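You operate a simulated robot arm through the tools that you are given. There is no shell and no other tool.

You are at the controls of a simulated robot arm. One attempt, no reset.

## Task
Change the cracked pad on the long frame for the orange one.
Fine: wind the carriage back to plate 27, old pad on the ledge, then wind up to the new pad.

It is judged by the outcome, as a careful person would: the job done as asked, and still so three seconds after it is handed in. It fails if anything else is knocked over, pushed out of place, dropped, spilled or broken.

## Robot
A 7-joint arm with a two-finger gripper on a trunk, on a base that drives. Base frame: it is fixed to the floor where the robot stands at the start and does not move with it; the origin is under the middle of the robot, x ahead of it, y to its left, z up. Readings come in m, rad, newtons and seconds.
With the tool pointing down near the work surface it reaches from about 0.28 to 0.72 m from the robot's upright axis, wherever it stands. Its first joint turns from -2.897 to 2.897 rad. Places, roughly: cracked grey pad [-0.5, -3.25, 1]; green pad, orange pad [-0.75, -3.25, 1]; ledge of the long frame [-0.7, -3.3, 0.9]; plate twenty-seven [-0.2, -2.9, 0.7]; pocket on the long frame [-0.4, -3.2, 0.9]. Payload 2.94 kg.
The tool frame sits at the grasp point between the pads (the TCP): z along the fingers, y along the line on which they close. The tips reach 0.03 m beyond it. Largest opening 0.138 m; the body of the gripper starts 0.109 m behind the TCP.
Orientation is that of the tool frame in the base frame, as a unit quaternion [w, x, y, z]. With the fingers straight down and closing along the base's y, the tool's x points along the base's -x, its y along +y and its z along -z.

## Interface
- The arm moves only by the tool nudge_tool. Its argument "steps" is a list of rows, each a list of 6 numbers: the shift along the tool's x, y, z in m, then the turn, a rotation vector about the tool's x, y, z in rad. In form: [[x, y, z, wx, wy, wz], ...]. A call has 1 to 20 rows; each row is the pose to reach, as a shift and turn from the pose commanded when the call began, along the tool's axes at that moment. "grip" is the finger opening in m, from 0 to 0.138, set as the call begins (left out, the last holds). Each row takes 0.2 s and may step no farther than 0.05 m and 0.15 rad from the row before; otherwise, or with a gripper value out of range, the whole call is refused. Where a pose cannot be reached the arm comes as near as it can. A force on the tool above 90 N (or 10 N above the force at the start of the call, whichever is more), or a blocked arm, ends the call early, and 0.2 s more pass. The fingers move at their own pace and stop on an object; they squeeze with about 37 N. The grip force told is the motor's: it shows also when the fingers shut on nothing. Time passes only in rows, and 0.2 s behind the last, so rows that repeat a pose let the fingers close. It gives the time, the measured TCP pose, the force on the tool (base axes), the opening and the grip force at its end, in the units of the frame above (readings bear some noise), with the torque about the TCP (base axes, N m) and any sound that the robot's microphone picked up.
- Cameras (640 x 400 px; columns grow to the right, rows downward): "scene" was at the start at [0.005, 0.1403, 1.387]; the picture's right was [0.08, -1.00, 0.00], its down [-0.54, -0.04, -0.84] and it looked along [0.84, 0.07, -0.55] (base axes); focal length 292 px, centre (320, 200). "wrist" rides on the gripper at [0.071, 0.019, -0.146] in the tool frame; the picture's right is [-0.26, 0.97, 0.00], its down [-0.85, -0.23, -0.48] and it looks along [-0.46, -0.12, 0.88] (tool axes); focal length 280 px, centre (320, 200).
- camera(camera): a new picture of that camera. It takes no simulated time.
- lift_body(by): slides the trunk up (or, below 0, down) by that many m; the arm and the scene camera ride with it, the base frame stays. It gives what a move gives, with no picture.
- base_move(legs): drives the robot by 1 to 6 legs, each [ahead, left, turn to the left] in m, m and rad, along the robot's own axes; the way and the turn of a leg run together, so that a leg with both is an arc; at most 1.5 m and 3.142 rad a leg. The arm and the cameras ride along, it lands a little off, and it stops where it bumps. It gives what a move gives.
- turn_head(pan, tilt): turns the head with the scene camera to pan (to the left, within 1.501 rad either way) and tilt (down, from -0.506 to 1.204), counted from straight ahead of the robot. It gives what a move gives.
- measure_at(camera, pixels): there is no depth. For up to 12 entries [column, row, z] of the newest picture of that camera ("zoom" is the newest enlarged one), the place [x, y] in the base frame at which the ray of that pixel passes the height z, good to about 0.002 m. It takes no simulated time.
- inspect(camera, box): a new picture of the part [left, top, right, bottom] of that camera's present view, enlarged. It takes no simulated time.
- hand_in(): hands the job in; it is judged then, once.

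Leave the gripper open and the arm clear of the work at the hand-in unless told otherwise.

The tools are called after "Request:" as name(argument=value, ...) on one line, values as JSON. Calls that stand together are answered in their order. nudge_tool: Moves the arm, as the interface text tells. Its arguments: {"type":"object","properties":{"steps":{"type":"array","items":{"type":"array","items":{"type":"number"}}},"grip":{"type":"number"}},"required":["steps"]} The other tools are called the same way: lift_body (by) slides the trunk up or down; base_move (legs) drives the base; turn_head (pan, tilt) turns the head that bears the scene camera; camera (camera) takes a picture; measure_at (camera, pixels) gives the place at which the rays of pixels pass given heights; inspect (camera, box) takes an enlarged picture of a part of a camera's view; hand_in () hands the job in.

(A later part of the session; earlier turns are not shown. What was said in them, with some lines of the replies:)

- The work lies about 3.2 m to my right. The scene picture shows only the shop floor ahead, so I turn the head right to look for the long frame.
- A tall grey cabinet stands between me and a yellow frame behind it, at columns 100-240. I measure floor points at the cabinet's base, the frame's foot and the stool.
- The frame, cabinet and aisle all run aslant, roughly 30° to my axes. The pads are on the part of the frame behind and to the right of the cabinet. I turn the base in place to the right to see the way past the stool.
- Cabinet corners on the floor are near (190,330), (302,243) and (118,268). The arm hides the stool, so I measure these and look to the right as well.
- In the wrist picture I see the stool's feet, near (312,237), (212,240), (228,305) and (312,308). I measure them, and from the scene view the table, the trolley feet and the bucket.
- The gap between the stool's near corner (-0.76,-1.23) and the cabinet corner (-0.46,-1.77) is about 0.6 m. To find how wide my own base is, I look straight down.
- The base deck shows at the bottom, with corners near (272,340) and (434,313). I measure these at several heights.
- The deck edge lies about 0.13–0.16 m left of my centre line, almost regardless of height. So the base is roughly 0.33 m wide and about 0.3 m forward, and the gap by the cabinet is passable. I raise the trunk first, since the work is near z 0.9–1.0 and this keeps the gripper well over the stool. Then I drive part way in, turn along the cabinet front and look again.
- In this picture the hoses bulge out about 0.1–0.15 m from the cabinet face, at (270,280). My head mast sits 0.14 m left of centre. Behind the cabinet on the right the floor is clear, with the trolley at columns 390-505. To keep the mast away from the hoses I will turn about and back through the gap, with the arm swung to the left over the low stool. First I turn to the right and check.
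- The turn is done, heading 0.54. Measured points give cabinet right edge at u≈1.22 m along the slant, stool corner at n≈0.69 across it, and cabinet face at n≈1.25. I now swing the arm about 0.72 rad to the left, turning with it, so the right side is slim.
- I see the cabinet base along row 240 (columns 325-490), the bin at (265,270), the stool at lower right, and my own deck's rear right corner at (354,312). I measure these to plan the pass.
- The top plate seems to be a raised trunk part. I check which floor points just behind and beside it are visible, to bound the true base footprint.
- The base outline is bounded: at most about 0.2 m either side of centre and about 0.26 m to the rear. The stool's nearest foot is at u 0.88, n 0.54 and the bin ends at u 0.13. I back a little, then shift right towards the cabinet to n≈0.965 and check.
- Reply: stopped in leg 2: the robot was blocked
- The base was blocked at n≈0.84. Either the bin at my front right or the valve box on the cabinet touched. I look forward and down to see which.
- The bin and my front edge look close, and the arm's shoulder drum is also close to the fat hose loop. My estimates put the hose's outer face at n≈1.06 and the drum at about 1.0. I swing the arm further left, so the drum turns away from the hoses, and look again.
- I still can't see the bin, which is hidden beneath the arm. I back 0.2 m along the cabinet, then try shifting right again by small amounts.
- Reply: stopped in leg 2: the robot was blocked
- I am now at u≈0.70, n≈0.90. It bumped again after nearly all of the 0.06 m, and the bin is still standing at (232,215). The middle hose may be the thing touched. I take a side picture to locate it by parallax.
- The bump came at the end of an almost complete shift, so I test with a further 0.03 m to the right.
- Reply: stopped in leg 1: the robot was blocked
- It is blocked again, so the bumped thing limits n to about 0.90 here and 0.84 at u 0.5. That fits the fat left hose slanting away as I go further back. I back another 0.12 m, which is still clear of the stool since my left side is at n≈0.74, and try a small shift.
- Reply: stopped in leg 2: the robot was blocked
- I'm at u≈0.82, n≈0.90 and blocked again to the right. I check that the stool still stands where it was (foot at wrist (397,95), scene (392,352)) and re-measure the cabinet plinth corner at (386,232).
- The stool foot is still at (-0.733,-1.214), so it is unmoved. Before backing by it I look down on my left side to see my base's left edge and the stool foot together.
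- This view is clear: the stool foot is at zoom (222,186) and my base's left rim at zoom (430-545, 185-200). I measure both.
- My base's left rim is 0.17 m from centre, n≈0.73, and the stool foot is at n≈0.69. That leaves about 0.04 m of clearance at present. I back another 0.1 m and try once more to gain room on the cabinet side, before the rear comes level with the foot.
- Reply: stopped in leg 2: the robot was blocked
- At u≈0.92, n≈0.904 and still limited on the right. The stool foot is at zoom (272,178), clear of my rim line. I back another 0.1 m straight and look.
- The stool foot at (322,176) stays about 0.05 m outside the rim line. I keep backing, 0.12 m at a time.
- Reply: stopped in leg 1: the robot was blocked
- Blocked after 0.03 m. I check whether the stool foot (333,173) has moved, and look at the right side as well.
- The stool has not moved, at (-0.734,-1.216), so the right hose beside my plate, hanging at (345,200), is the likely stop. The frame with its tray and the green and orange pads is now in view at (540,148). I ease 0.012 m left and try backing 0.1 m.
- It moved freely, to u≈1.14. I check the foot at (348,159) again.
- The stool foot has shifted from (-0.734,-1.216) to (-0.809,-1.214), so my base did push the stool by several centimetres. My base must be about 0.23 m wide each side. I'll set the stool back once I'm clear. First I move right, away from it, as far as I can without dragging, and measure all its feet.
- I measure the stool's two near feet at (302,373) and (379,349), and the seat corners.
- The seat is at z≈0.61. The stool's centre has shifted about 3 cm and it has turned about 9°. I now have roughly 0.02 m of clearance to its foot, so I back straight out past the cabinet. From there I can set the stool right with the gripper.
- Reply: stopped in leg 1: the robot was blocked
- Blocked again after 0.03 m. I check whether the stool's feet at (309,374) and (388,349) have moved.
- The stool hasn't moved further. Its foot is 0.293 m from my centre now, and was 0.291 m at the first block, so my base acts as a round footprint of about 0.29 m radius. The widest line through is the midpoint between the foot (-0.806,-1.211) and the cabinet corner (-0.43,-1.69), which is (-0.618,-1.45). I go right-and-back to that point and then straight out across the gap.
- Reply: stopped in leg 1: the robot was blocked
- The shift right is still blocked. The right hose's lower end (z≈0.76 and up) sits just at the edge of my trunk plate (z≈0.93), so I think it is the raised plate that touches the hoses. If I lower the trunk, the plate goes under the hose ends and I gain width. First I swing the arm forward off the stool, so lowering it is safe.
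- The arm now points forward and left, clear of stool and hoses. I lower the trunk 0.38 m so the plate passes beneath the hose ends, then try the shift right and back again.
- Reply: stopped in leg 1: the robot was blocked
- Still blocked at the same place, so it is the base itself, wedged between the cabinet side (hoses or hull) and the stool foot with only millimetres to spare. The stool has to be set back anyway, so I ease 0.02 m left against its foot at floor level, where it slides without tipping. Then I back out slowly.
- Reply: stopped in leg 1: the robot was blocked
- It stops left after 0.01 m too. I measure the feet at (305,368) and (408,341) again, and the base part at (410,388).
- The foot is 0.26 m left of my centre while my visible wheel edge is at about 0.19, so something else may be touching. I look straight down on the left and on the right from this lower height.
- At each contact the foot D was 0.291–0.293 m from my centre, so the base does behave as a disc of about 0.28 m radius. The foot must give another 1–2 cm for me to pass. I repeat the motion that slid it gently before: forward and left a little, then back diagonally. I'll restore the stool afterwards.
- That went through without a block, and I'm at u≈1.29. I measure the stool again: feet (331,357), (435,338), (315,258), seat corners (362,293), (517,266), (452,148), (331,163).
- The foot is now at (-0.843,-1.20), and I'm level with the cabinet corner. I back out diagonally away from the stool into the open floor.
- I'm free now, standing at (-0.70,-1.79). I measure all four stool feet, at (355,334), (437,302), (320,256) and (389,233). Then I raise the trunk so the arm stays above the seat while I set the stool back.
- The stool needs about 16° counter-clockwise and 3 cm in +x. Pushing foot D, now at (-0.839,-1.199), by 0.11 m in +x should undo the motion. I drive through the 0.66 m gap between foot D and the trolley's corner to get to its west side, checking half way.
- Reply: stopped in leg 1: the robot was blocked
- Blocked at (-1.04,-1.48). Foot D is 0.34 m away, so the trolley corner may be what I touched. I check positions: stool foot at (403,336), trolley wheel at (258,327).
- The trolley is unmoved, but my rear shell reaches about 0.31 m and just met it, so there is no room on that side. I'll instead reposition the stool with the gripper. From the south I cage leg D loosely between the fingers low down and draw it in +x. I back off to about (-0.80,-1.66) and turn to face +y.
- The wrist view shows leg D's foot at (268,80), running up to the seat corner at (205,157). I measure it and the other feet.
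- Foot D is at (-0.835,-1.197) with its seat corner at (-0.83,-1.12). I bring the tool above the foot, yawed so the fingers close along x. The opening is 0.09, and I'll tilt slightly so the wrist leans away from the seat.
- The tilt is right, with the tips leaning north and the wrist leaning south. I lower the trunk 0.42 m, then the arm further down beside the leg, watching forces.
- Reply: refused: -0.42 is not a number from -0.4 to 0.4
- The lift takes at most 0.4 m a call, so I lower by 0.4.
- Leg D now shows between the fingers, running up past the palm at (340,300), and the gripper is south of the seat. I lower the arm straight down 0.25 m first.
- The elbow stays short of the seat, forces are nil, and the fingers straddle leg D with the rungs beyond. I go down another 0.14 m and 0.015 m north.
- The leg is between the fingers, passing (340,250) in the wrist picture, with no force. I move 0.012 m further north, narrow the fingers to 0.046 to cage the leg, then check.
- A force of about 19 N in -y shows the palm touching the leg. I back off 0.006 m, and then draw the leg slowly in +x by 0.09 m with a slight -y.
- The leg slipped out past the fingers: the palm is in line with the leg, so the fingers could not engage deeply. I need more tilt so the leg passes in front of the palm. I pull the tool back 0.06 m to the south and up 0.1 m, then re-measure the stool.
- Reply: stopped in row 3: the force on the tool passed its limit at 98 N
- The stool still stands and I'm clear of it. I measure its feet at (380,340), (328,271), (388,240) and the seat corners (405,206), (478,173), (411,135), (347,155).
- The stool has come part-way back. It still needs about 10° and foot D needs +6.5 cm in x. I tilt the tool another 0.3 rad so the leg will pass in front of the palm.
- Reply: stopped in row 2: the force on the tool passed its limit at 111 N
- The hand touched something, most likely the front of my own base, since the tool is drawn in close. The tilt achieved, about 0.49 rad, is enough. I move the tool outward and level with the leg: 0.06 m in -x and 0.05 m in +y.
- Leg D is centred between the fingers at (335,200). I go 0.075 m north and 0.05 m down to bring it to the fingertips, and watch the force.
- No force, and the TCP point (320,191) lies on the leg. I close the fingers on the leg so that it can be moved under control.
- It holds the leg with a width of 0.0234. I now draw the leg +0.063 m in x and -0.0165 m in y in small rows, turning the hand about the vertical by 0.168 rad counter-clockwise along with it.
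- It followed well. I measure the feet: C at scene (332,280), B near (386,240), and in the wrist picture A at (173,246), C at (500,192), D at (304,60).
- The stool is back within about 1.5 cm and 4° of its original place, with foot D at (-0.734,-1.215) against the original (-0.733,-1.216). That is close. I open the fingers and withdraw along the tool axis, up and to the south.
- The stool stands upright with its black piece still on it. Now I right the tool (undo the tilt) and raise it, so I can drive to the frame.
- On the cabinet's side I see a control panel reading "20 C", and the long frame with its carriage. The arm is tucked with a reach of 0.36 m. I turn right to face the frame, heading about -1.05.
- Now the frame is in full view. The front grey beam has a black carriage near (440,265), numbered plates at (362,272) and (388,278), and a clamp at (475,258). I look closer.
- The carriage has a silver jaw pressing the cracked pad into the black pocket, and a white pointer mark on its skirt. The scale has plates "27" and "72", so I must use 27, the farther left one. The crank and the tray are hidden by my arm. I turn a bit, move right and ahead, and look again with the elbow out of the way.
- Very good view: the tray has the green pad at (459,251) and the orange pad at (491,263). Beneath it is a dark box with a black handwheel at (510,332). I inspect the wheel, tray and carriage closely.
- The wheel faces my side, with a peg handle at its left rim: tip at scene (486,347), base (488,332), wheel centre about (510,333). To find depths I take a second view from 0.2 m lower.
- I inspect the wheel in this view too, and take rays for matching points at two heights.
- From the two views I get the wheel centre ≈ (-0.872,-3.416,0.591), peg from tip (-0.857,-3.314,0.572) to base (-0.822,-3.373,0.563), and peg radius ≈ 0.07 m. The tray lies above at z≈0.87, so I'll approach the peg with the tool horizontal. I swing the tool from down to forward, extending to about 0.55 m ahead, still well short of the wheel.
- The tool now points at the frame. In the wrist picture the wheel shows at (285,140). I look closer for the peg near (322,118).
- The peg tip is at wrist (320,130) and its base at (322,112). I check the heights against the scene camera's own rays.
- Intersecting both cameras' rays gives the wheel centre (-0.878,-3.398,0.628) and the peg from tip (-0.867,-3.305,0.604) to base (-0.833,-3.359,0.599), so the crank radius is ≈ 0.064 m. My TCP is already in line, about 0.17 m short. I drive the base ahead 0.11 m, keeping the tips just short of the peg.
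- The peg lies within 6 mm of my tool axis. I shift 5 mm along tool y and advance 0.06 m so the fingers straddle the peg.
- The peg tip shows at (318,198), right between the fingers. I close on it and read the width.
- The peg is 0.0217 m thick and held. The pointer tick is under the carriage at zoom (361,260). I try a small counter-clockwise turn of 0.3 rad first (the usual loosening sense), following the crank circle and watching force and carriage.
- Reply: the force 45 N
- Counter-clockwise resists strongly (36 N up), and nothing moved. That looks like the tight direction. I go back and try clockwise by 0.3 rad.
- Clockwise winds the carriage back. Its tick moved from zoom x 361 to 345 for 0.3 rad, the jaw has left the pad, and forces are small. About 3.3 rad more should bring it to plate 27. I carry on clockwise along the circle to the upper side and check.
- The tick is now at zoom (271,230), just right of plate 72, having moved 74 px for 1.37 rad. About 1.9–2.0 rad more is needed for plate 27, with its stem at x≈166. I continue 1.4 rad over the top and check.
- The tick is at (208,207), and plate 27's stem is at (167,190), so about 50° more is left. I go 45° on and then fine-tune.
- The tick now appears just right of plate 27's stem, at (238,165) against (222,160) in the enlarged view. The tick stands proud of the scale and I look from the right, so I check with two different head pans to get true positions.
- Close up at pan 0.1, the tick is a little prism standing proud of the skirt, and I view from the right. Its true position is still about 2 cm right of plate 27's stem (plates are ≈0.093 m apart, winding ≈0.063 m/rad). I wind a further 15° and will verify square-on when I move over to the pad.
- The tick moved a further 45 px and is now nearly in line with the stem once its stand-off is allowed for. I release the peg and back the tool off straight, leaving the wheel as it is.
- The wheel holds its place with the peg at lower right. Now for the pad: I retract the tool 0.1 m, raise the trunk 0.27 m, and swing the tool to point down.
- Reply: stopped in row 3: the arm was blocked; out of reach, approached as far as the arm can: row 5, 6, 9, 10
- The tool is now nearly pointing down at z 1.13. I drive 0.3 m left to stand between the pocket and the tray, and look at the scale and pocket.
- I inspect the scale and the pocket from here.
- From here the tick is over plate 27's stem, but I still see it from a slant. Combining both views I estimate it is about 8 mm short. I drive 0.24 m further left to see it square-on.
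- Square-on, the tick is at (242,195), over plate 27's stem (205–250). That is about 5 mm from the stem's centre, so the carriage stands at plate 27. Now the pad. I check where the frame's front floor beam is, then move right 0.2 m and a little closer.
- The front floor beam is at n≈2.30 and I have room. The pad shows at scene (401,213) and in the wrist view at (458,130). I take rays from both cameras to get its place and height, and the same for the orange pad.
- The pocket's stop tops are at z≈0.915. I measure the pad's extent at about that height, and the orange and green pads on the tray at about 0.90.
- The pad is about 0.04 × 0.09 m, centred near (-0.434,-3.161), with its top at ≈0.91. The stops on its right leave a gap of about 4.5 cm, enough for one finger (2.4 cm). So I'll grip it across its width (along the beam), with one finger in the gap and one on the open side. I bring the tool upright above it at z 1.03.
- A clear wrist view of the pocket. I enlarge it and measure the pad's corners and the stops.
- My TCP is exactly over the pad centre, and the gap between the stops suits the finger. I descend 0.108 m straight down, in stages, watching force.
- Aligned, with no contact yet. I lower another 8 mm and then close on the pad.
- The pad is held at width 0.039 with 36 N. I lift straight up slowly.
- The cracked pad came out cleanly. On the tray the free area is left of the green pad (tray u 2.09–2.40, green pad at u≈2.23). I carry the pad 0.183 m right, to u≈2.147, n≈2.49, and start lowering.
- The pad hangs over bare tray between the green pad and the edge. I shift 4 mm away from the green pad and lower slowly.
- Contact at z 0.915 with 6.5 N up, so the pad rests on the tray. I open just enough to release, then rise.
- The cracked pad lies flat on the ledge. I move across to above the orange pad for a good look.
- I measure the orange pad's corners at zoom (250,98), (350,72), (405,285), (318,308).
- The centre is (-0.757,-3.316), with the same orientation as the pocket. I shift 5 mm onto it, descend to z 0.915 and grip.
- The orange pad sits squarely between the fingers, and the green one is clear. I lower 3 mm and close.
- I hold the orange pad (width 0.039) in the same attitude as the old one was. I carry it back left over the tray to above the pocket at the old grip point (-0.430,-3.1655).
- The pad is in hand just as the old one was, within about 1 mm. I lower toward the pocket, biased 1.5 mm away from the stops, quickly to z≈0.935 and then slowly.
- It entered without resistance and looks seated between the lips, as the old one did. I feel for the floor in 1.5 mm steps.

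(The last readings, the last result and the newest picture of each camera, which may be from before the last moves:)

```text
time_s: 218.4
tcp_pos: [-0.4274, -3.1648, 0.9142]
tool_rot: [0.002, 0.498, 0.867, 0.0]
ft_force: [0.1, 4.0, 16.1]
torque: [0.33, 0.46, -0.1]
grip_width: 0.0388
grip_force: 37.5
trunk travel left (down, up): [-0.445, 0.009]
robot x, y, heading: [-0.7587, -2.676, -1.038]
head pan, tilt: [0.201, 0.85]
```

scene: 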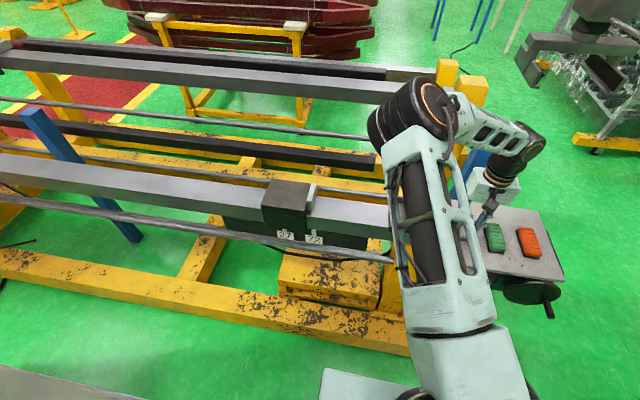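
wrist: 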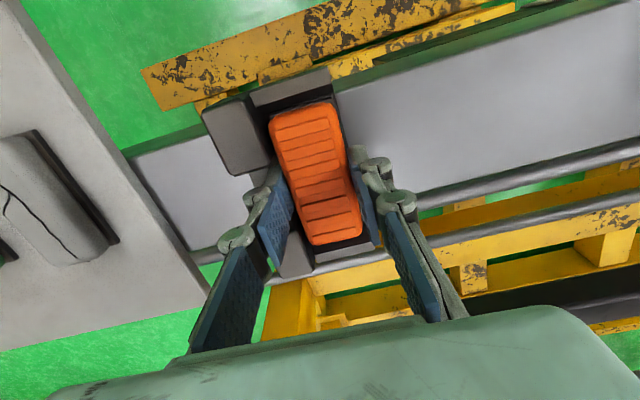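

The pad is bottomed (16 N up at z 0.914). I open enough to release, keeping clear of the stops, and rise.

Request:
nudge_tool(steps=[[0, 0, -0.002, 0, 0, 0], [0, 0, -0.002, 0, 0, 0], [0, 0, -0.002, 0, 0, 0], [0, 0, -0.03, 0, 0, 0], [0, 0, -0.07, 0, 0, 0], [0, 0, -0.11, 0, 0, 0]], grip=0.065)

Request:
camera(camera="wrist")

Request:
inspect(camera="wrist", box=[240, 60, 380, 210])

```text
time_s: 219.8
tcp_pos: [-0.4291, -3.1661, 1.0233]
tool_rot: [0.001, 0.498, 0.867, 0.0]
ft_force: [-0.1, 0.3, 0.0]
torque: [-0.04, 0.01, -0.02]
grip_width: 0.0651
grip_force: 0.1
trunk travel left (down, up): [-0.445, 0.009]
robot x, y, heading: [-0.7582, -2.6735, -1.035]
head pan, tilt: [0.201, 0.85]
```

```text
taken
```

wrist: 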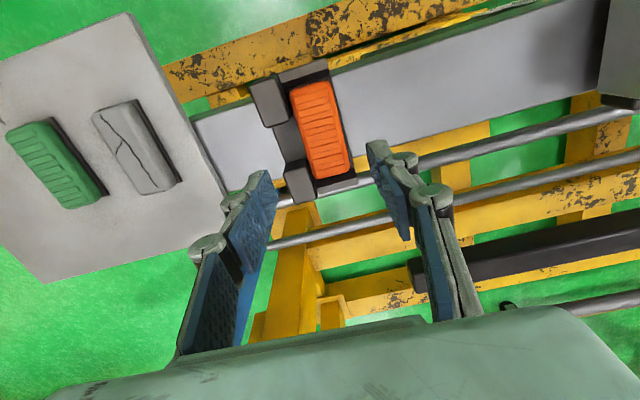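

```text
2.67 times, centred on (310, 135) of wrist
```

zoom: 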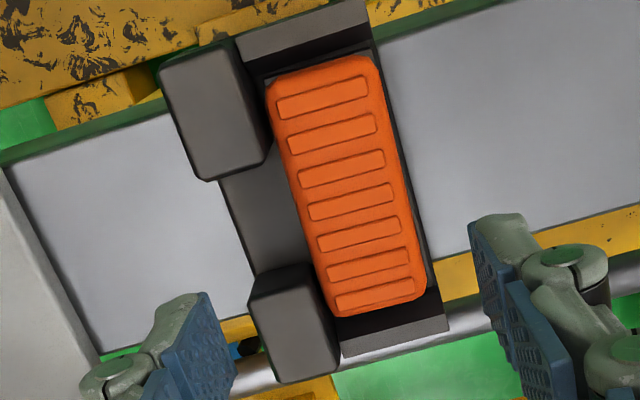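

The orange pad sits in the pocket exactly as the old one did, and the green and cracked pads are on the tray. Now to the wheel: I back the base 0.2 m with the arm up, then draw the arm in.

Request:
base_move(legs=[[-0.2, 0, -0.01]])

Request:
nudge_tool(steps=[[0.0385, -0.0187, 0, 0, 0, 0], [0.077, -0.0373, 0, 0, 0, 0], [0.1155, -0.056, 0, 0, 0, 0], [0.154, -0.0747, 0, 0, 0, 0], [0.1925, -0.0933, 0, 0, 0, 0], [0.231, -0.112, 0, 0, 0, 0], [0.231, -0.112, 0.045, 0, 0, 0], [0.231, -0.112, 0.09, 0, 0, 0], [0.231, -0.112, 0.135, 0, 0, 0], [0.231, -0.112, 0.18, 0, 0, 0], [0.231, -0.112, 0.22, 0, 0, 0]], grip=0.06)

Request:
base_move(legs=[[0, -0.36, 0]])

Request:
turn_head(pan=0.4, tilt=0.55)

Request:
camera(camera="scene")

```text
time_s: 221.4
tcp_pos: [-0.5371, -2.9945, 1.0212]
tool_rot: [0.001, 0.502, 0.865, -0.001]
ft_force: [0.6, -0.3, 0.8]
torque: [-0.02, -0.04, -0.01]
grip_width: 0.065
grip_force: 0.0
trunk travel left (down, up): [-0.445, 0.009]
robot x, y, heading: [-0.8598, -2.4965, -1.044]
head pan, tilt: [0.201, 0.85]
```

```text
time_s: 223.8
tcp_pos: [-0.7488, -2.8489, 0.7985]
tool_rot: [0.001, 0.502, 0.865, 0.001]
ft_force: [-0.2, 0.1, 0.0]
torque: [0.02, 0.03, -0.01]
grip_width: 0.06
grip_force: 0.0
trunk travel left (down, up): [-0.445, 0.009]
robot x, y, heading: [-0.8588, -2.4995, -1.039]
head pan, tilt: [0.201, 0.85]
```

```text
time_s: 227.5
tcp_pos: [-1.0542, -3.0281, 0.7998]
tool_rot: [0.001, 0.502, 0.865, 0.001]
ft_force: [-0.7, 0.0, 0.5]
torque: [-0.02, 0.02, -0.03]
grip_width: 0.0599
grip_force: 0.1
trunk travel left (down, up): [-0.445, 0.009]
robot x, y, heading: [-1.1677, -2.6798, -1.039]
head pan, tilt: [0.201, 0.85]
```

```text
time_s: 228.3
tcp_pos: [-1.0539, -3.0296, 0.7996]
tool_rot: [0.001, 0.501, 0.865, 0.0]
ft_force: [-0.3, 0.7, 0.4]
torque: [0.0, 0.03, 0.01]
grip_width: 0.0599
grip_force: 0.1
trunk travel left (down, up): [-0.445, 0.009]
robot x, y, heading: [-1.1655, -2.6811, -1.038]
head pan, tilt: [0.4, 0.55]
```

```text
taken
```

scene: 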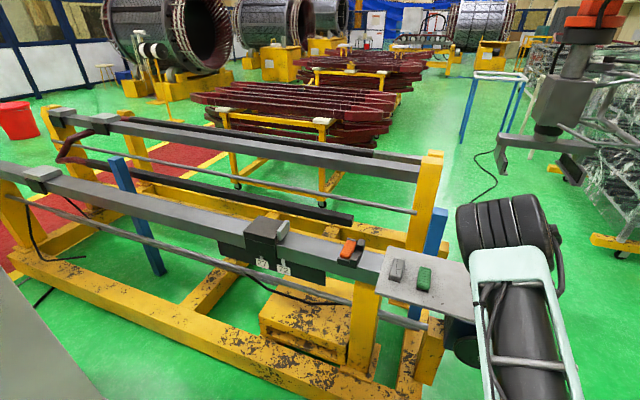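

The orange pad is in the pocket at (350,247), with the cracked and green pads on the tray. I lower the trunk 0.27 m and swing the tool forward as before, now aiming at the peg's present place (u≈2.52, z≈0.596).

Request:
lift_body(by=-0.27)

Request:
nudge_tool(steps=[[-0.0158, -0.0073, -0.0055, 0, -0.131, 0], [-0.0317, -0.0145, -0.011, 0, -0.262, 0], [-0.0475, -0.0218, -0.0165, 0, -0.393, 0], [-0.0633, -0.029, -0.022, 0, -0.524, 0], [-0.0792, -0.0363, -0.0275, 0, -0.655, 0], [-0.095, -0.0435, -0.033, 0, -0.785, 0], [-0.1108, -0.0508, -0.0385, 0, -0.916, 0], [-0.1267, -0.058, -0.044, 0, -1.047, 0], [-0.1425, -0.0653, -0.0495, 0, -1.178, 0], [-0.1583, -0.0725, -0.055, 0, -1.309, 0], [-0.1742, -0.0798, -0.0605, 0, -1.44, 0], [-0.19, -0.087, -0.066, 0, -1.571, 0]], grip=0.06)

Request:
camera(camera="wrist")

Request:
camera(camera="scene")

```text
time_s: 231.1
tcp_pos: [-1.0538, -3.0282, 0.5299]
tool_rot: [0.001, 0.501, 0.865, -0.001]
ft_force: [-0.4, -0.4, -0.1]
torque: [0.03, 0.0, 0.01]
grip_width: 0.0602
grip_force: 0.0
trunk travel left (down, up): [-0.175, 0.279]
robot x, y, heading: [-1.1645, -2.6797, -1.04]
head pan, tilt: [0.4, 0.55]
```

```text
time_s: 233.7
tcp_pos: [-1.0348, -3.2375, 0.596]
tool_rot: [0.613, 0.354, 0.61, -0.355]
ft_force: [-0.5, -0.3, -0.4]
torque: [0.01, 0.01, -0.04]
grip_width: 0.06
grip_force: 0.0
trunk travel left (down, up): [-0.175, 0.279]
robot x, y, heading: [-1.1662, -2.6781, -1.042]
head pan, tilt: [0.4, 0.55]
```

```text
taken
```

wrist: 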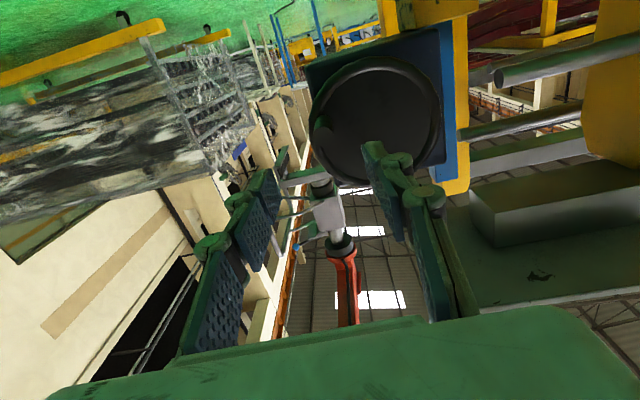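

```text
taken
```

scene: 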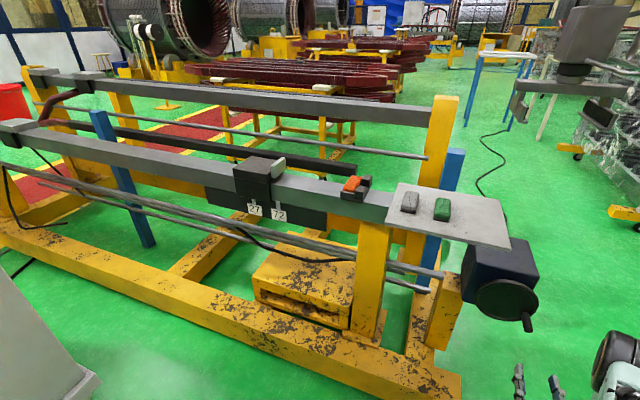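

The wheel with its peg is in the wrist view near (325,130). I look closer.

Request:
inspect(camera="wrist", box=[240, 50, 440, 210])

Request:
measure_at(camera="wrist", pixels=[[322, 136, 0.59], [322, 136, 0.62]])

```text
2.50 times, centred on (340, 130) of wrist
```

zoom: 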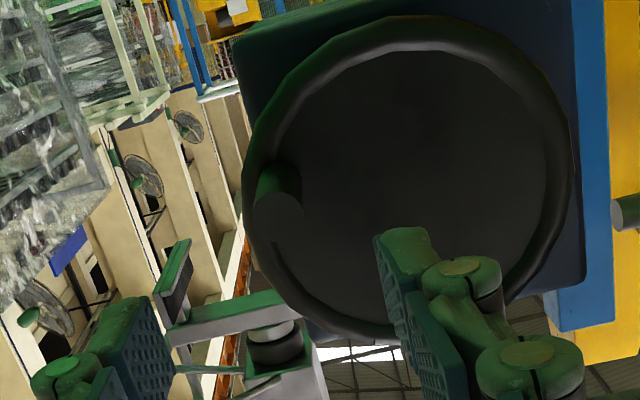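

```text
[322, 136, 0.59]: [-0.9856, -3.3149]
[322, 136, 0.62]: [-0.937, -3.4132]
```

The peg is about 8 mm above and 2 mm to the side of my tool axis, roughly 0.14 m ahead. I drive the base ahead 0.1 m and re-check.

Request:
base_move(legs=[[0.1, 0, 0]])

Request:
inspect(camera="wrist", box=[240, 70, 440, 230])

```text
time_s: 234.8
tcp_pos: [-0.9856, -3.3202, 0.5969]
tool_rot: [0.612, 0.354, 0.611, -0.355]
ft_force: [-0.1, -0.9, 0.4]
torque: [0.02, -0.02, -0.03]
grip_width: 0.0599
grip_force: 0.1
trunk travel left (down, up): [-0.175, 0.279]
robot x, y, heading: [-1.1159, -2.7653, -1.04]
head pan, tilt: [0.4, 0.55]
```

```text
2.50 times, centred on (340, 150) of wrist
```

zoom: 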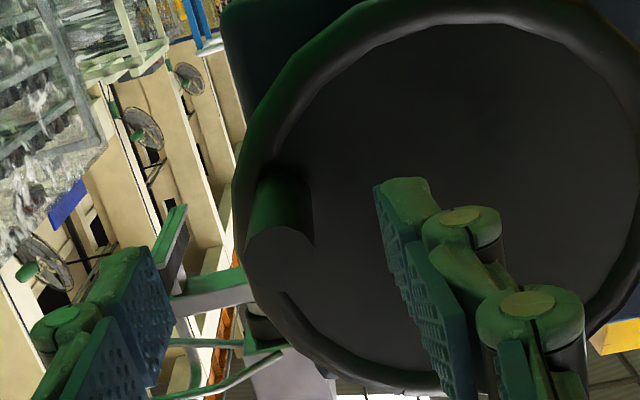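

The peg is at tool offset (-0.0085, 0.0015), tip 0.047 m ahead. I align, advance 0.065 m, and grip.

Request:
nudge_tool(steps=[[-0.0085, 0.0015, 0.0, 0, 0, 0], [-0.0085, 0.0015, 0.033, 0, 0, 0], [-0.0085, 0.0015, 0.065, 0, 0, 0]], grip=0.06)

Request:
nudge_tool(steps=[[0, 0, 0, 0, 0, 0], [0, 0, 0, 0, 0, 0], [0, 0, 0, 0, 0, 0], [0, 0, 0, 0, 0, 0]], grip=0.01)

Request:
camera(camera="wrist")

Request:
inspect(camera="scene", box=[190, 130, 410, 250])

```text
time_s: 235.6
tcp_pos: [-0.9517, -3.376, 0.6039]
tool_rot: [0.613, 0.354, 0.612, -0.354]
ft_force: [-0.5, -0.1, 0.9]
torque: [0.01, 0.01, 0.04]
grip_width: 0.06
grip_force: 0.1
trunk travel left (down, up): [-0.175, 0.279]
robot x, y, heading: [-1.1186, -2.7668, -1.037]
head pan, tilt: [0.4, 0.55]
```

```text
time_s: 236.6
tcp_pos: [-0.9517, -3.3767, 0.6035]
tool_rot: [0.613, 0.354, 0.611, -0.355]
ft_force: [-3.0, -6.2, -0.7]
torque: [0.21, 0.05, 1.45]
grip_width: 0.022
grip_force: 44.8
trunk travel left (down, up): [-0.175, 0.279]
robot x, y, heading: [-1.119, -2.7659, -1.039]
head pan, tilt: [0.4, 0.55]
```

```text
taken
```

wrist: 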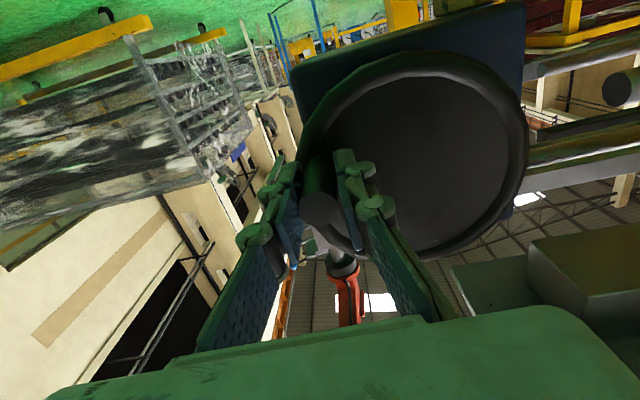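

```text
2.91 times, centred on (300, 190) of scene
```

zoom: 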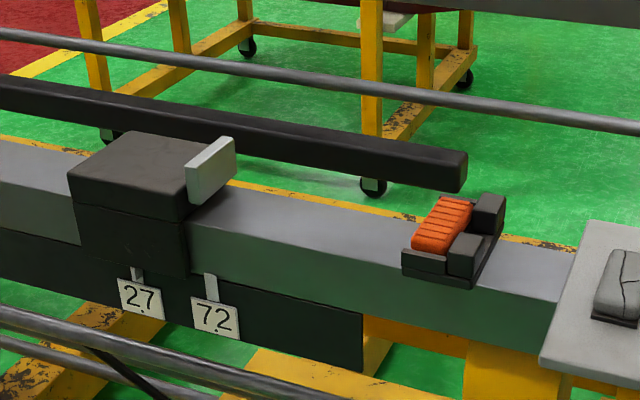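

I hold the peg. The jaw stands clear on the left and the orange pad is in the pocket. I now wind counter-clockwise (forward), up the right side to the top, and check forces and the carriage.

Request:
nudge_tool(steps=[[-0.014, -0.0042, 0, 0, 0, 0], [-0.025, -0.0052, 0, 0, 0, 0], [-0.036, -0.0042, 0, 0, 0, 0], [-0.0466, -0.0014, 0, 0, 0, 0], [-0.0566, 0.0033, 0, 0, 0, 0], [-0.0656, 0.0096, 0, 0, 0, 0], [-0.0734, 0.0174, 0, 0, 0, 0], [-0.0797, 0.0264, 0, 0, 0, 0], [-0.0844, 0.0364, 0, 0, 0, 0], [-0.0872, 0.047, 0, 0, 0, 0], [-0.0882, 0.058, 0, 0, 0, 0]])

Request:
inspect(camera="scene", box=[190, 130, 410, 250])

Request:
camera(camera="wrist")

```text
time_s: 239.0
tcp_pos: [-0.9009, -3.3444, 0.6893]
tool_rot: [0.611, 0.356, 0.614, -0.352]
ft_force: [-7.7, 1.1, -1.7]
torque: [-0.06, 0.3, 1.34]
grip_width: 0.0219
grip_force: 45.0
trunk travel left (down, up): [-0.175, 0.279]
robot x, y, heading: [-1.1178, -2.7647, -1.039]
head pan, tilt: [0.4, 0.55]
```

```text
2.91 times, centred on (300, 190) of scene
```

zoom: 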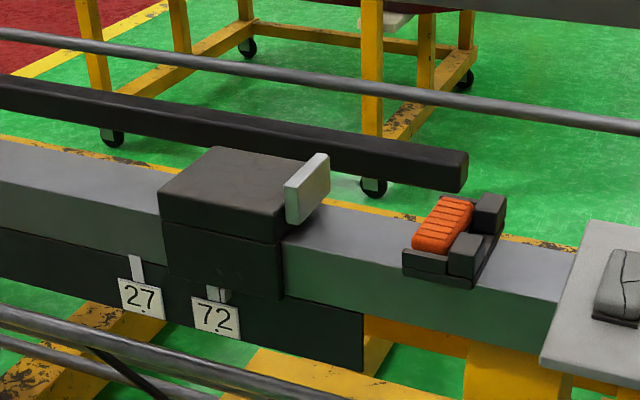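

```text
taken
```

wrist: 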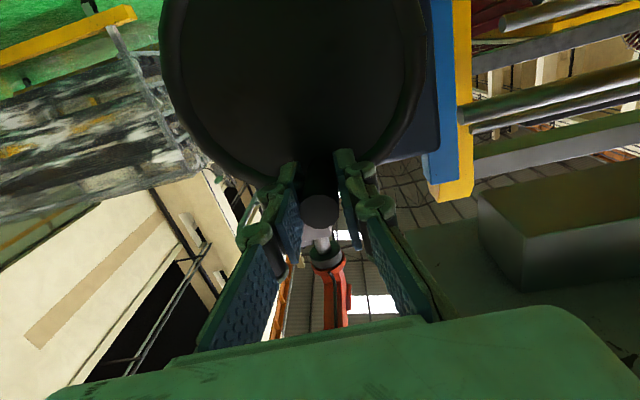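

The carriage advances smoothly with little force. I wind on another 80° over to the left side, then check the gap.

Request:
nudge_tool(steps=[[0.001, 0.011, 0, 0, 0, 0], [0.0038, 0.0216, 0, 0, 0, 0], [0.0085, 0.0316, 0, 0, 0, 0], [0.0148, 0.0406, 0, 0, 0, 0], [0.0226, 0.0484, 0, 0, 0, 0], [0.0316, 0.0547, 0, 0, 0, 0], [0.0416, 0.0594, 0, 0, 0, 0], [0.0522, 0.0622, 0, 0, 0, 0]])

Request:
inspect(camera="scene", box=[270, 150, 390, 230])

```text
time_s: 240.8
tcp_pos: [-0.8492, -3.3169, 0.6405]
tool_rot: [0.613, 0.354, 0.611, -0.354]
ft_force: [-9.6, -2.8, 5.7]
torque: [-0.13, 0.31, 1.42]
grip_width: 0.0222
grip_force: 45.1
trunk travel left (down, up): [-0.175, 0.279]
robot x, y, heading: [-1.1196, -2.7617, -1.039]
head pan, tilt: [0.4, 0.55]
```

```text
5.00 times, centred on (330, 190) of scene
```

zoom: 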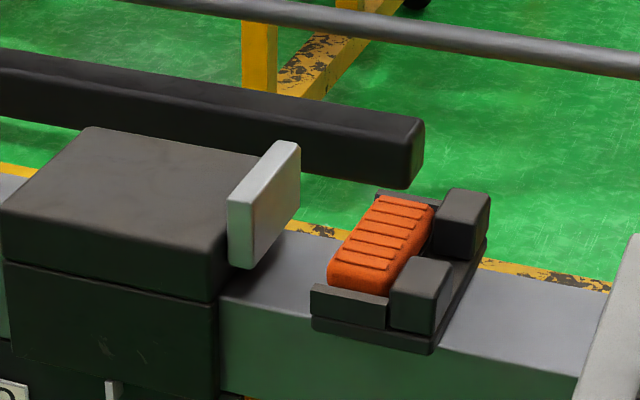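

There is still a gap of a few centimetres. I wind another 25° in small steps.

Request:
nudge_tool(steps=[[0.0055, 0.0007, 0, 0, 0, 0], [0.011, 0.001, 0, 0, 0, 0], [0.0165, 0.0007, 0, 0, 0, 0], [0.022, 0.0, 0, 0, 0, 0], [0.0274, -0.0012, 0, 0, 0, 0]])

Request:
inspect(camera="scene", box=[270, 150, 390, 230])

```text
time_s: 242.0
tcp_pos: [-0.8462, -3.3175, 0.6143]
tool_rot: [0.613, 0.355, 0.61, -0.355]
ft_force: [-0.3, -2.8, 8.1]
torque: [-0.35, 0.1, 1.5]
grip_width: 0.0222
grip_force: 44.9
trunk travel left (down, up): [-0.175, 0.279]
robot x, y, heading: [-1.1177, -2.7629, -1.04]
head pan, tilt: [0.4, 0.55]
```

```text
5.00 times, centred on (330, 190) of scene
```

zoom: 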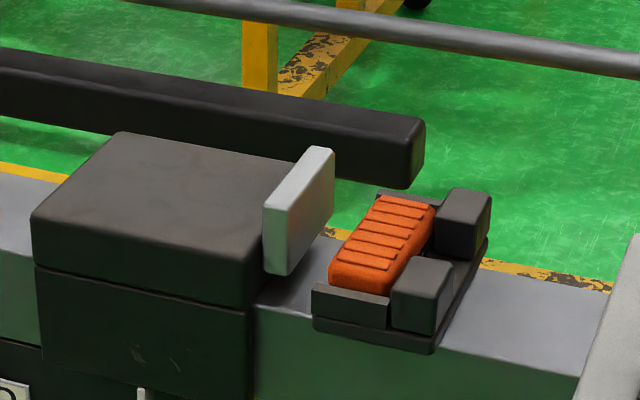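

About 2 cm remain. I go another 10° in 5° steps.

Request:
nudge_tool(steps=[[0.0026, -0.0007, 0, 0, 0, 0], [0.0052, -0.0016, 0, 0, 0, 0], [0.0078, -0.0026, 0, 0, 0, 0], [0.0103, -0.0037, 0, 0, 0, 0]])

Request:
inspect(camera="scene", box=[270, 150, 390, 230])

```text
time_s: 243.0
tcp_pos: [-0.8485, -3.3183, 0.6022]
tool_rot: [0.615, 0.353, 0.611, -0.352]
ft_force: [12.3, 5.6, 4.0]
torque: [-0.49, 0.11, 1.58]
grip_width: 0.022
grip_force: 44.7
trunk travel left (down, up): [-0.175, 0.279]
robot x, y, heading: [-1.1188, -2.7652, -1.034]
head pan, tilt: [0.4, 0.55]
```

```text
5.00 times, centred on (330, 190) of scene
```

zoom: 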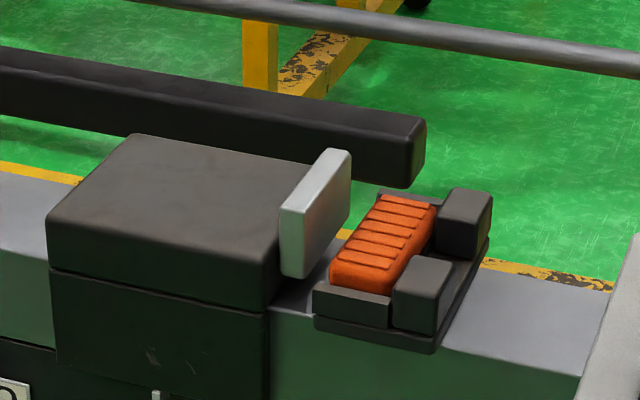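

The gap is now about 1 cm. I continue 5° at a time, with slightly less sideways travel since the side force shows 13 N.

Request:
nudge_tool(steps=[[0.0025, 0.0, 0, 0, 0, 0], [0.005, -0.001, 0, 0, 0, 0], [0.0073, -0.0022, 0, 0, 0, 0]])

Request:
inspect(camera="scene", box=[270, 150, 390, 230])

```text
time_s: 243.8
tcp_pos: [-0.8512, -3.3195, 0.5948]
tool_rot: [0.614, 0.353, 0.611, -0.353]
ft_force: [19.7, 3.1, 1.4]
torque: [-0.24, 0.41, 1.57]
grip_width: 0.0219
grip_force: 44.9
trunk travel left (down, up): [-0.175, 0.279]
robot x, y, heading: [-1.1168, -2.7655, -1.038]
head pan, tilt: [0.4, 0.55]
```

```text
5.00 times, centred on (330, 190) of scene
```

zoom: 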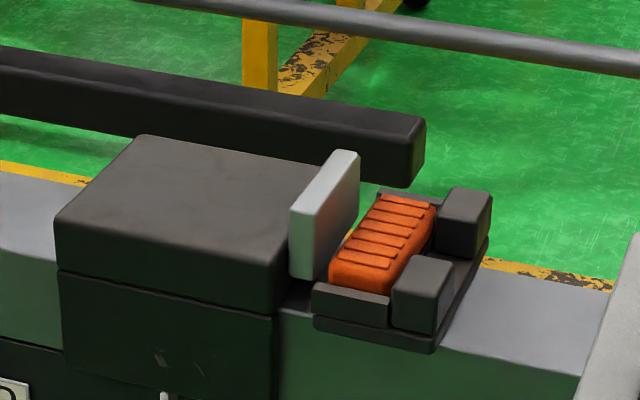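

The jaw is all but touching. I continue in 3° steps, relieving the side force, and watch for the tangential (vertical) force to rise.

Request:
nudge_tool(steps=[[0.0014, 0.0008, 0, 0, 0, 0], [0.0028, 0.0003, 0, 0, 0, 0], [0.0042, -0.0003, 0, 0, 0, 0]])

Request:
inspect(camera="scene", box=[270, 150, 390, 230])

```text
time_s: 244.6
tcp_pos: [-0.8529, -3.3204, 0.5907]
tool_rot: [0.614, 0.353, 0.612, -0.353]
ft_force: [17.4, 3.3, 0.4]
torque: [-0.2, 0.48, 1.69]
grip_width: 0.0218
grip_force: 45.4
trunk travel left (down, up): [-0.175, 0.279]
robot x, y, heading: [-1.1213, -2.766, -1.039]
head pan, tilt: [0.4, 0.55]
```

```text
5.00 times, centred on (330, 190) of scene
```

zoom: 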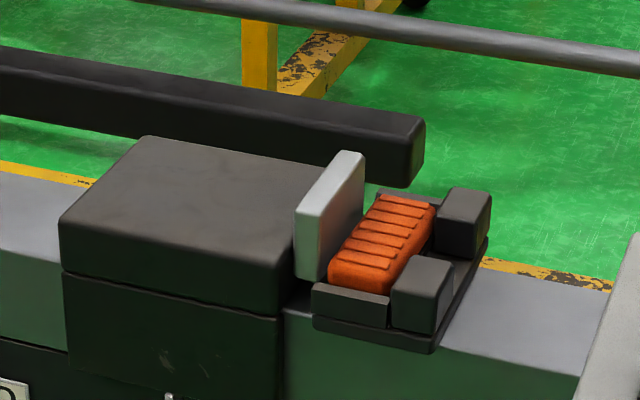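

Request:
nudge_tool(steps=[[0.0014, -0.0005, 0, 0, 0, 0], [0.0028, -0.001, 0, 0, 0, 0], [0.0042, -0.0016, 0, 0, 0, 0]])

Request:
inspect(camera="scene", box=[270, 150, 390, 230])

```text
time_s: 245.4
tcp_pos: [-0.8549, -3.321, 0.5885]
tool_rot: [0.615, 0.353, 0.611, -0.353]
ft_force: [15.1, 10.7, 9.3]
torque: [0.87, 0.77, 1.64]
grip_width: 0.0219
grip_force: 45.3
trunk travel left (down, up): [-0.175, 0.279]
robot x, y, heading: [-1.1139, -2.762, -1.04]
head pan, tilt: [0.4, 0.55]
```

```text
5.00 times, centred on (330, 190) of scene
```

zoom: 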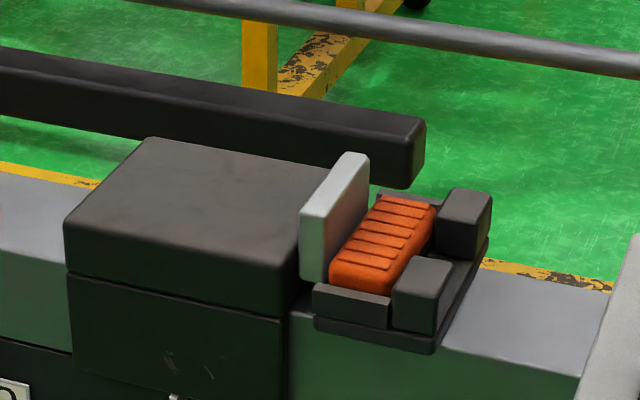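

The vertical force begins to rise (9 N), which is first contact. I take another small step to seat it snugly.

Request:
nudge_tool(steps=[[0.0014, -0.0008, 0, 0, 0, 0], [0.0028, -0.0016, 0, 0, 0, 0], [0.0042, -0.0024, 0, 0, 0, 0], [0.0042, -0.0024, 0, 0, 0, 0]])

Request:
inspect(camera="scene", box=[270, 150, 390, 230])

Request:
camera(camera="wrist")

```text
time_s: 246.4
tcp_pos: [-0.8536, -3.3195, 0.588]
tool_rot: [0.618, 0.35, 0.609, -0.354]
ft_force: [21.1, 13.2, 29.3]
torque: [0.22, 0.37, 1.67]
grip_width: 0.0216
grip_force: 45.7
trunk travel left (down, up): [-0.175, 0.279]
robot x, y, heading: [-1.1186, -2.7646, -1.043]
head pan, tilt: [0.4, 0.55]
```

```text
5.00 times, centred on (330, 190) of scene
```

zoom: 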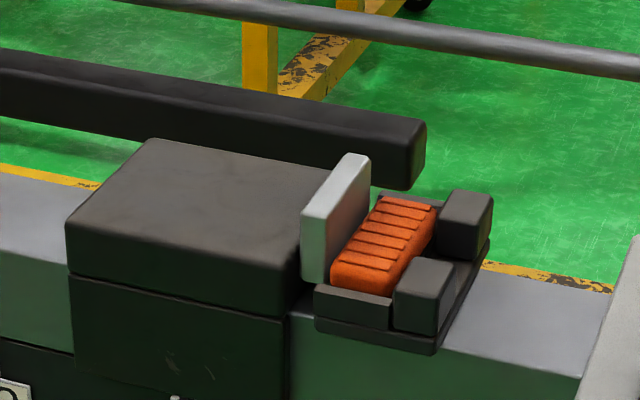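

```text
taken
```

wrist: 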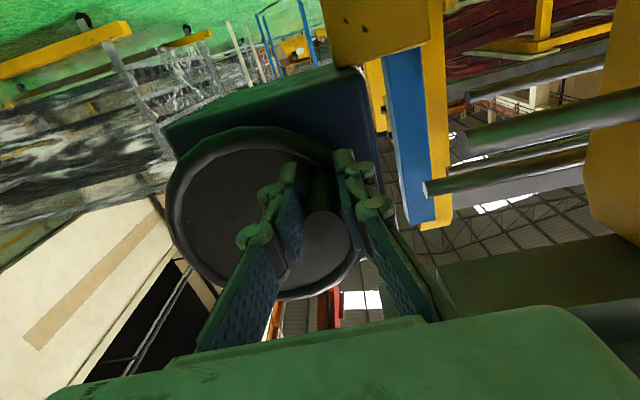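

The jaw stopped and the force rose to 29 N, so the carriage is snug against the new pad. I release the peg and back the tool straight off.

Request:
nudge_tool(steps=[[-0.0015, 0.001, 0, 0, 0, 0], [-0.0015, 0.001, 0, 0, 0, 0], [-0.0015, 0.001, -0.03, 0, 0, 0], [-0.0015, 0.001, -0.07, 0, 0, 0], [-0.0015, 0.001, -0.11, 0, 0, 0]], grip=0.06)

Request:
base_move(legs=[[-0.15, 0, 0]])

Request:
lift_body(by=0.25)

Request:
turn_head(pan=0.6, tilt=0.65)

Request:
camera(camera="scene")

```text
time_s: 247.6
tcp_pos: [-0.912, -3.2261, 0.5846]
tool_rot: [0.613, 0.355, 0.611, -0.355]
ft_force: [-0.4, 0.4, -0.1]
torque: [0.0, 0.02, -0.02]
grip_width: 0.06
grip_force: 0.1
trunk travel left (down, up): [-0.175, 0.279]
robot x, y, heading: [-1.1199, -2.7647, -1.035]
head pan, tilt: [0.4, 0.55]
```

```text
time_s: 249.0
tcp_pos: [-0.9876, -3.0956, 0.5828]
tool_rot: [0.612, 0.355, 0.611, -0.355]
ft_force: [-0.6, -0.7, -0.8]
torque: [0.01, -0.01, -0.01]
grip_width: 0.0601
grip_force: 0.0
trunk travel left (down, up): [-0.175, 0.279]
robot x, y, heading: [-1.1924, -2.6364, -1.04]
head pan, tilt: [0.4, 0.55]
```

```text
time_s: 251.6
tcp_pos: [-0.9888, -3.0959, 0.8332]
tool_rot: [0.612, 0.355, 0.611, -0.356]
ft_force: [0.4, 0.0, -0.4]
torque: [0.03, -0.01, -0.01]
grip_width: 0.06
grip_force: 0.1
trunk travel left (down, up): [-0.425, 0.029]
robot x, y, heading: [-1.1919, -2.6339, -1.041]
head pan, tilt: [0.4, 0.55]
```

```text
time_s: 252.3
tcp_pos: [-0.9885, -3.0963, 0.8344]
tool_rot: [0.612, 0.355, 0.611, -0.356]
ft_force: [-0.4, 0.3, -0.5]
torque: [0.0, 0.0, 0.03]
grip_width: 0.0599
grip_force: 0.1
trunk travel left (down, up): [-0.425, 0.029]
robot x, y, heading: [-1.1934, -2.6308, -1.041]
head pan, tilt: [0.6, 0.649]
```

```text
taken
```

scene: 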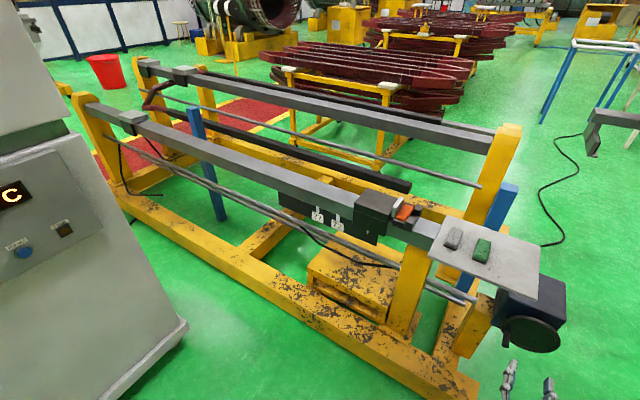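

I inspect the finished work: jaw against the orange pad, and the cracked and green pads on the ledge.

Request:
inspect(camera="scene", box=[340, 170, 480, 270])

Request:
inspect(camera="scene", box=[410, 200, 570, 360])

```text
4.00 times, centred on (410, 220) of scene
```

zoom: 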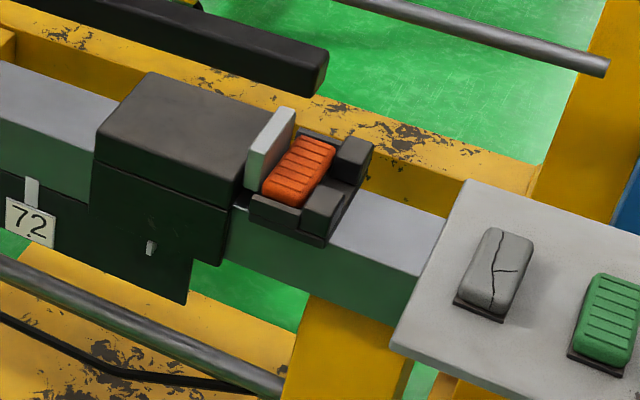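

```text
2.50 times, centred on (490, 280) of scene
```

zoom: 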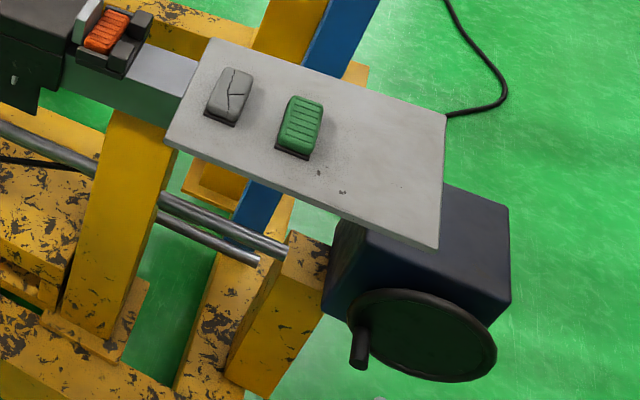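

Request:
inspect(camera="scene", box=[390, 185, 440, 235])

Request:
turn_head(pan=1.5, tilt=0.3)

Request:
camera(camera="scene")

```text
8.00 times, centred on (415, 210) of scene
```

zoom: 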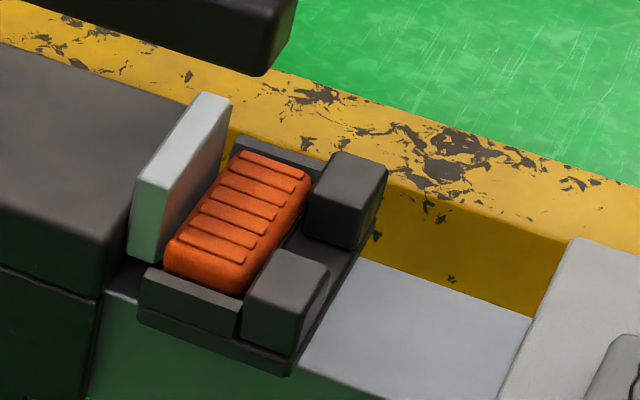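

```text
time_s: 253.5
tcp_pos: [-0.9876, -3.0962, 0.8336]
tool_rot: [0.612, 0.355, 0.61, -0.356]
ft_force: [0.3, 0.2, -1.3]
torque: [0.01, -0.03, 0.02]
grip_width: 0.0602
grip_force: 0.1
trunk travel left (down, up): [-0.425, 0.029]
robot x, y, heading: [-1.1933, -2.6318, -1.038]
head pan, tilt: [1.499, 0.3]
```

```text
taken
```

scene: 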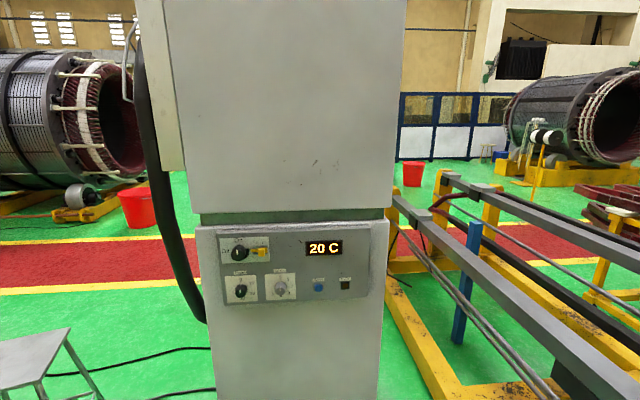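

The jaw bears on the orange pad, which sits against the stops, and the work looks right. Before handing in I check the stool's final position: I turn left in place so it comes into view.

Request:
base_move(legs=[[-0.1, 0, 0], [0, 0, 1.2]])

Request:
turn_head(pan=1.15, tilt=0.6)

Request:
camera(camera="scene")

Request:
inspect(camera="scene", box=[200, 60, 440, 260])

```text
time_s: 257.6
tcp_pos: [-0.7364, -2.5376, 0.8347]
tool_rot: [0.706, -0.043, 0.705, 0.044]
ft_force: [0.0, -0.2, 0.1]
torque: [-0.03, 0.01, 0.01]
grip_width: 0.06
grip_force: 0.0
trunk travel left (down, up): [-0.425, 0.029]
robot x, y, heading: [-1.2401, -2.5463, 0.134]
head pan, tilt: [1.499, 0.3]
```

```text
time_s: 258.4
tcp_pos: [-0.737, -2.5367, 0.8349]
tool_rot: [0.706, -0.045, 0.706, 0.045]
ft_force: [-0.5, -0.2, 0.7]
torque: [-0.02, 0.01, -0.02]
grip_width: 0.0597
grip_force: 0.0
trunk travel left (down, up): [-0.425, 0.029]
robot x, y, heading: [-1.2414, -2.5465, 0.139]
head pan, tilt: [1.15, 0.6]
```

```text
taken
```

scene: 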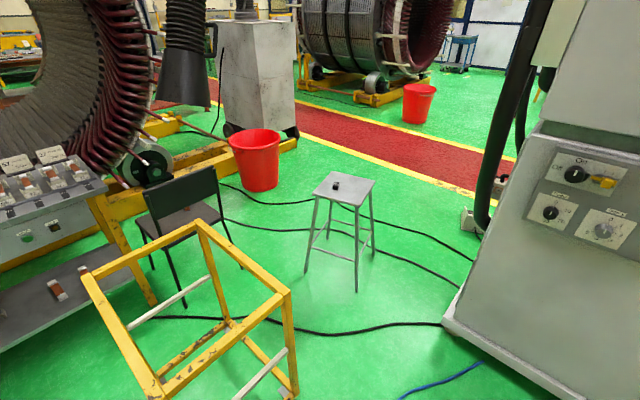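

```text
2.00 times, centred on (320, 160) of scene
```

zoom: 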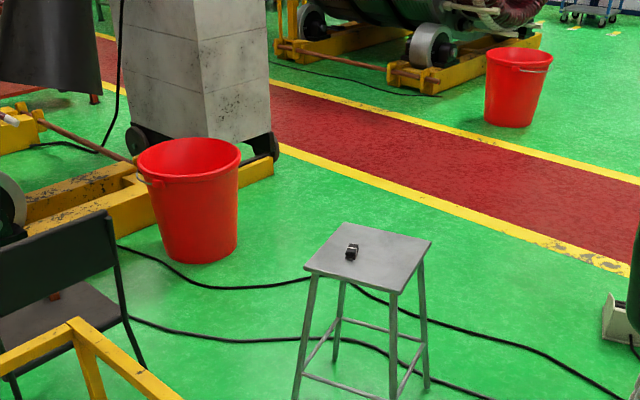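

I measure the stool's feet at (356,292), (306,273), (373,254), (329,236), plus the seat corners, and compare with the originals: A(-0.494,-0.916), B(-0.797,-0.677), C(-1.04,-0.975), D(-0.733,-1.216).

Request:
inspect(camera="scene", box=[290, 160, 400, 300])

Request:
measure_at(camera="scene", pixels=[[356, 292, 0.0], [306, 273, 0.0], [373, 254, 0.0], [328, 238, 0.0], [292, 398, 0.0]])

```text
2.86 times, centred on (345, 230) of scene
```

zoom: 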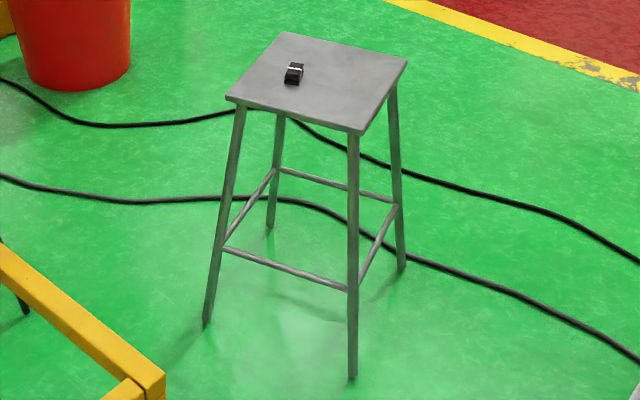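

```text
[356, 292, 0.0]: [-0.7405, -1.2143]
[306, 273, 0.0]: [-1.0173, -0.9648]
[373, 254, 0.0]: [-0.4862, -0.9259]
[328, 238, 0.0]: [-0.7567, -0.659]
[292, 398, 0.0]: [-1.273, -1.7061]
```

The stool is within about 1.5 cm and 3° of where it stood, upright with its piece on it. The trolley corner is unchanged at (-1.273,-1.706). The arm is clear of the work, so I open the gripper fully before handing in.

Request:
nudge_tool(steps=[[0, 0, 0, 0, 0, 0], [0, 0, 0, 0, 0, 0], [0, 0, 0, 0, 0, 0]], grip=0.138)

Request:
turn_head(pan=-1.2, tilt=0.5)

Request:
camera(camera="scene")

```text
time_s: 259.2
tcp_pos: [-0.7371, -2.5377, 0.8343]
tool_rot: [0.706, -0.044, 0.705, 0.045]
ft_force: [1.0, -0.1, 0.2]
torque: [-0.02, -0.01, -0.04]
grip_width: 0.1382
grip_force: 0.0
trunk travel left (down, up): [-0.425, 0.029]
robot x, y, heading: [-1.2434, -2.5488, 0.132]
head pan, tilt: [1.15, 0.6]
```

```text
time_s: 261.4
tcp_pos: [-0.737, -2.5374, 0.8351]
tool_rot: [0.706, -0.044, 0.705, 0.045]
ft_force: [-0.5, 0.5, 1.1]
torque: [0.02, -0.01, -0.03]
grip_width: 0.1382
grip_force: 0.0
trunk travel left (down, up): [-0.425, 0.029]
robot x, y, heading: [-1.2426, -2.551, 0.135]
head pan, tilt: [-1.201, 0.499]
```

```text
taken
```

scene: 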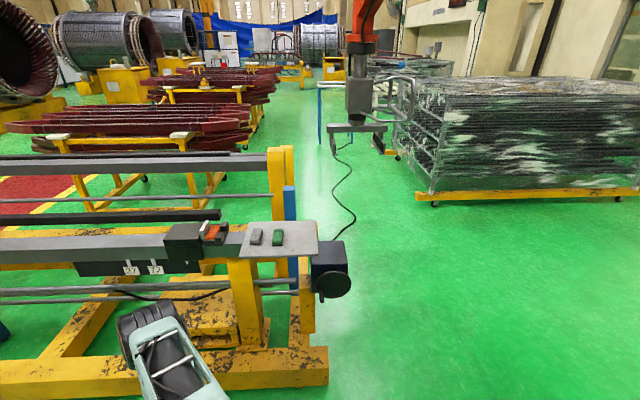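

The orange pad is clamped in the pocket at (212,232). The cracked and green pads are on the ledge at (255,237) and (278,238). The gripper is open and the arm is clear, so I hand in.

Request:
hand_in()

```text
The job is handed in.
```

The orange pad is now in the pocket on the long frame, with the carriage wound up snug against it. The cracked pad lies on the ledge next to the green one. On the way in, though, I pushed the stool beside the cabinet out of place.

- **Carriage:** I wound it back to plate 27, not 72, before taking the old pad out. Seen square-on, its mark was about 5 mm from the centre of the plate's stem. After fitting the orange pad I wound it forward until the jaw stopped moving and the crank force rose to about 29 N.
- **Stool:** The gap between the stool and the cabinet was slightly too narrow for my base, and I slid the stool several centimetres getting through. I pulled it back by one leg with the gripper. It now stands upright within about 1.5 cm and 3° of where it was, with the small black piece still on its seat.
- **Other bumps:** My base also touched the cabinet side and the yellow trolley. The trolley measured unmoved, and the cabinet showed no sign of having shifted. I did not re-check the small bin by the cabinet at the end, though it was still upright when I passed it.

I left the gripper open and the arm clear of the work.
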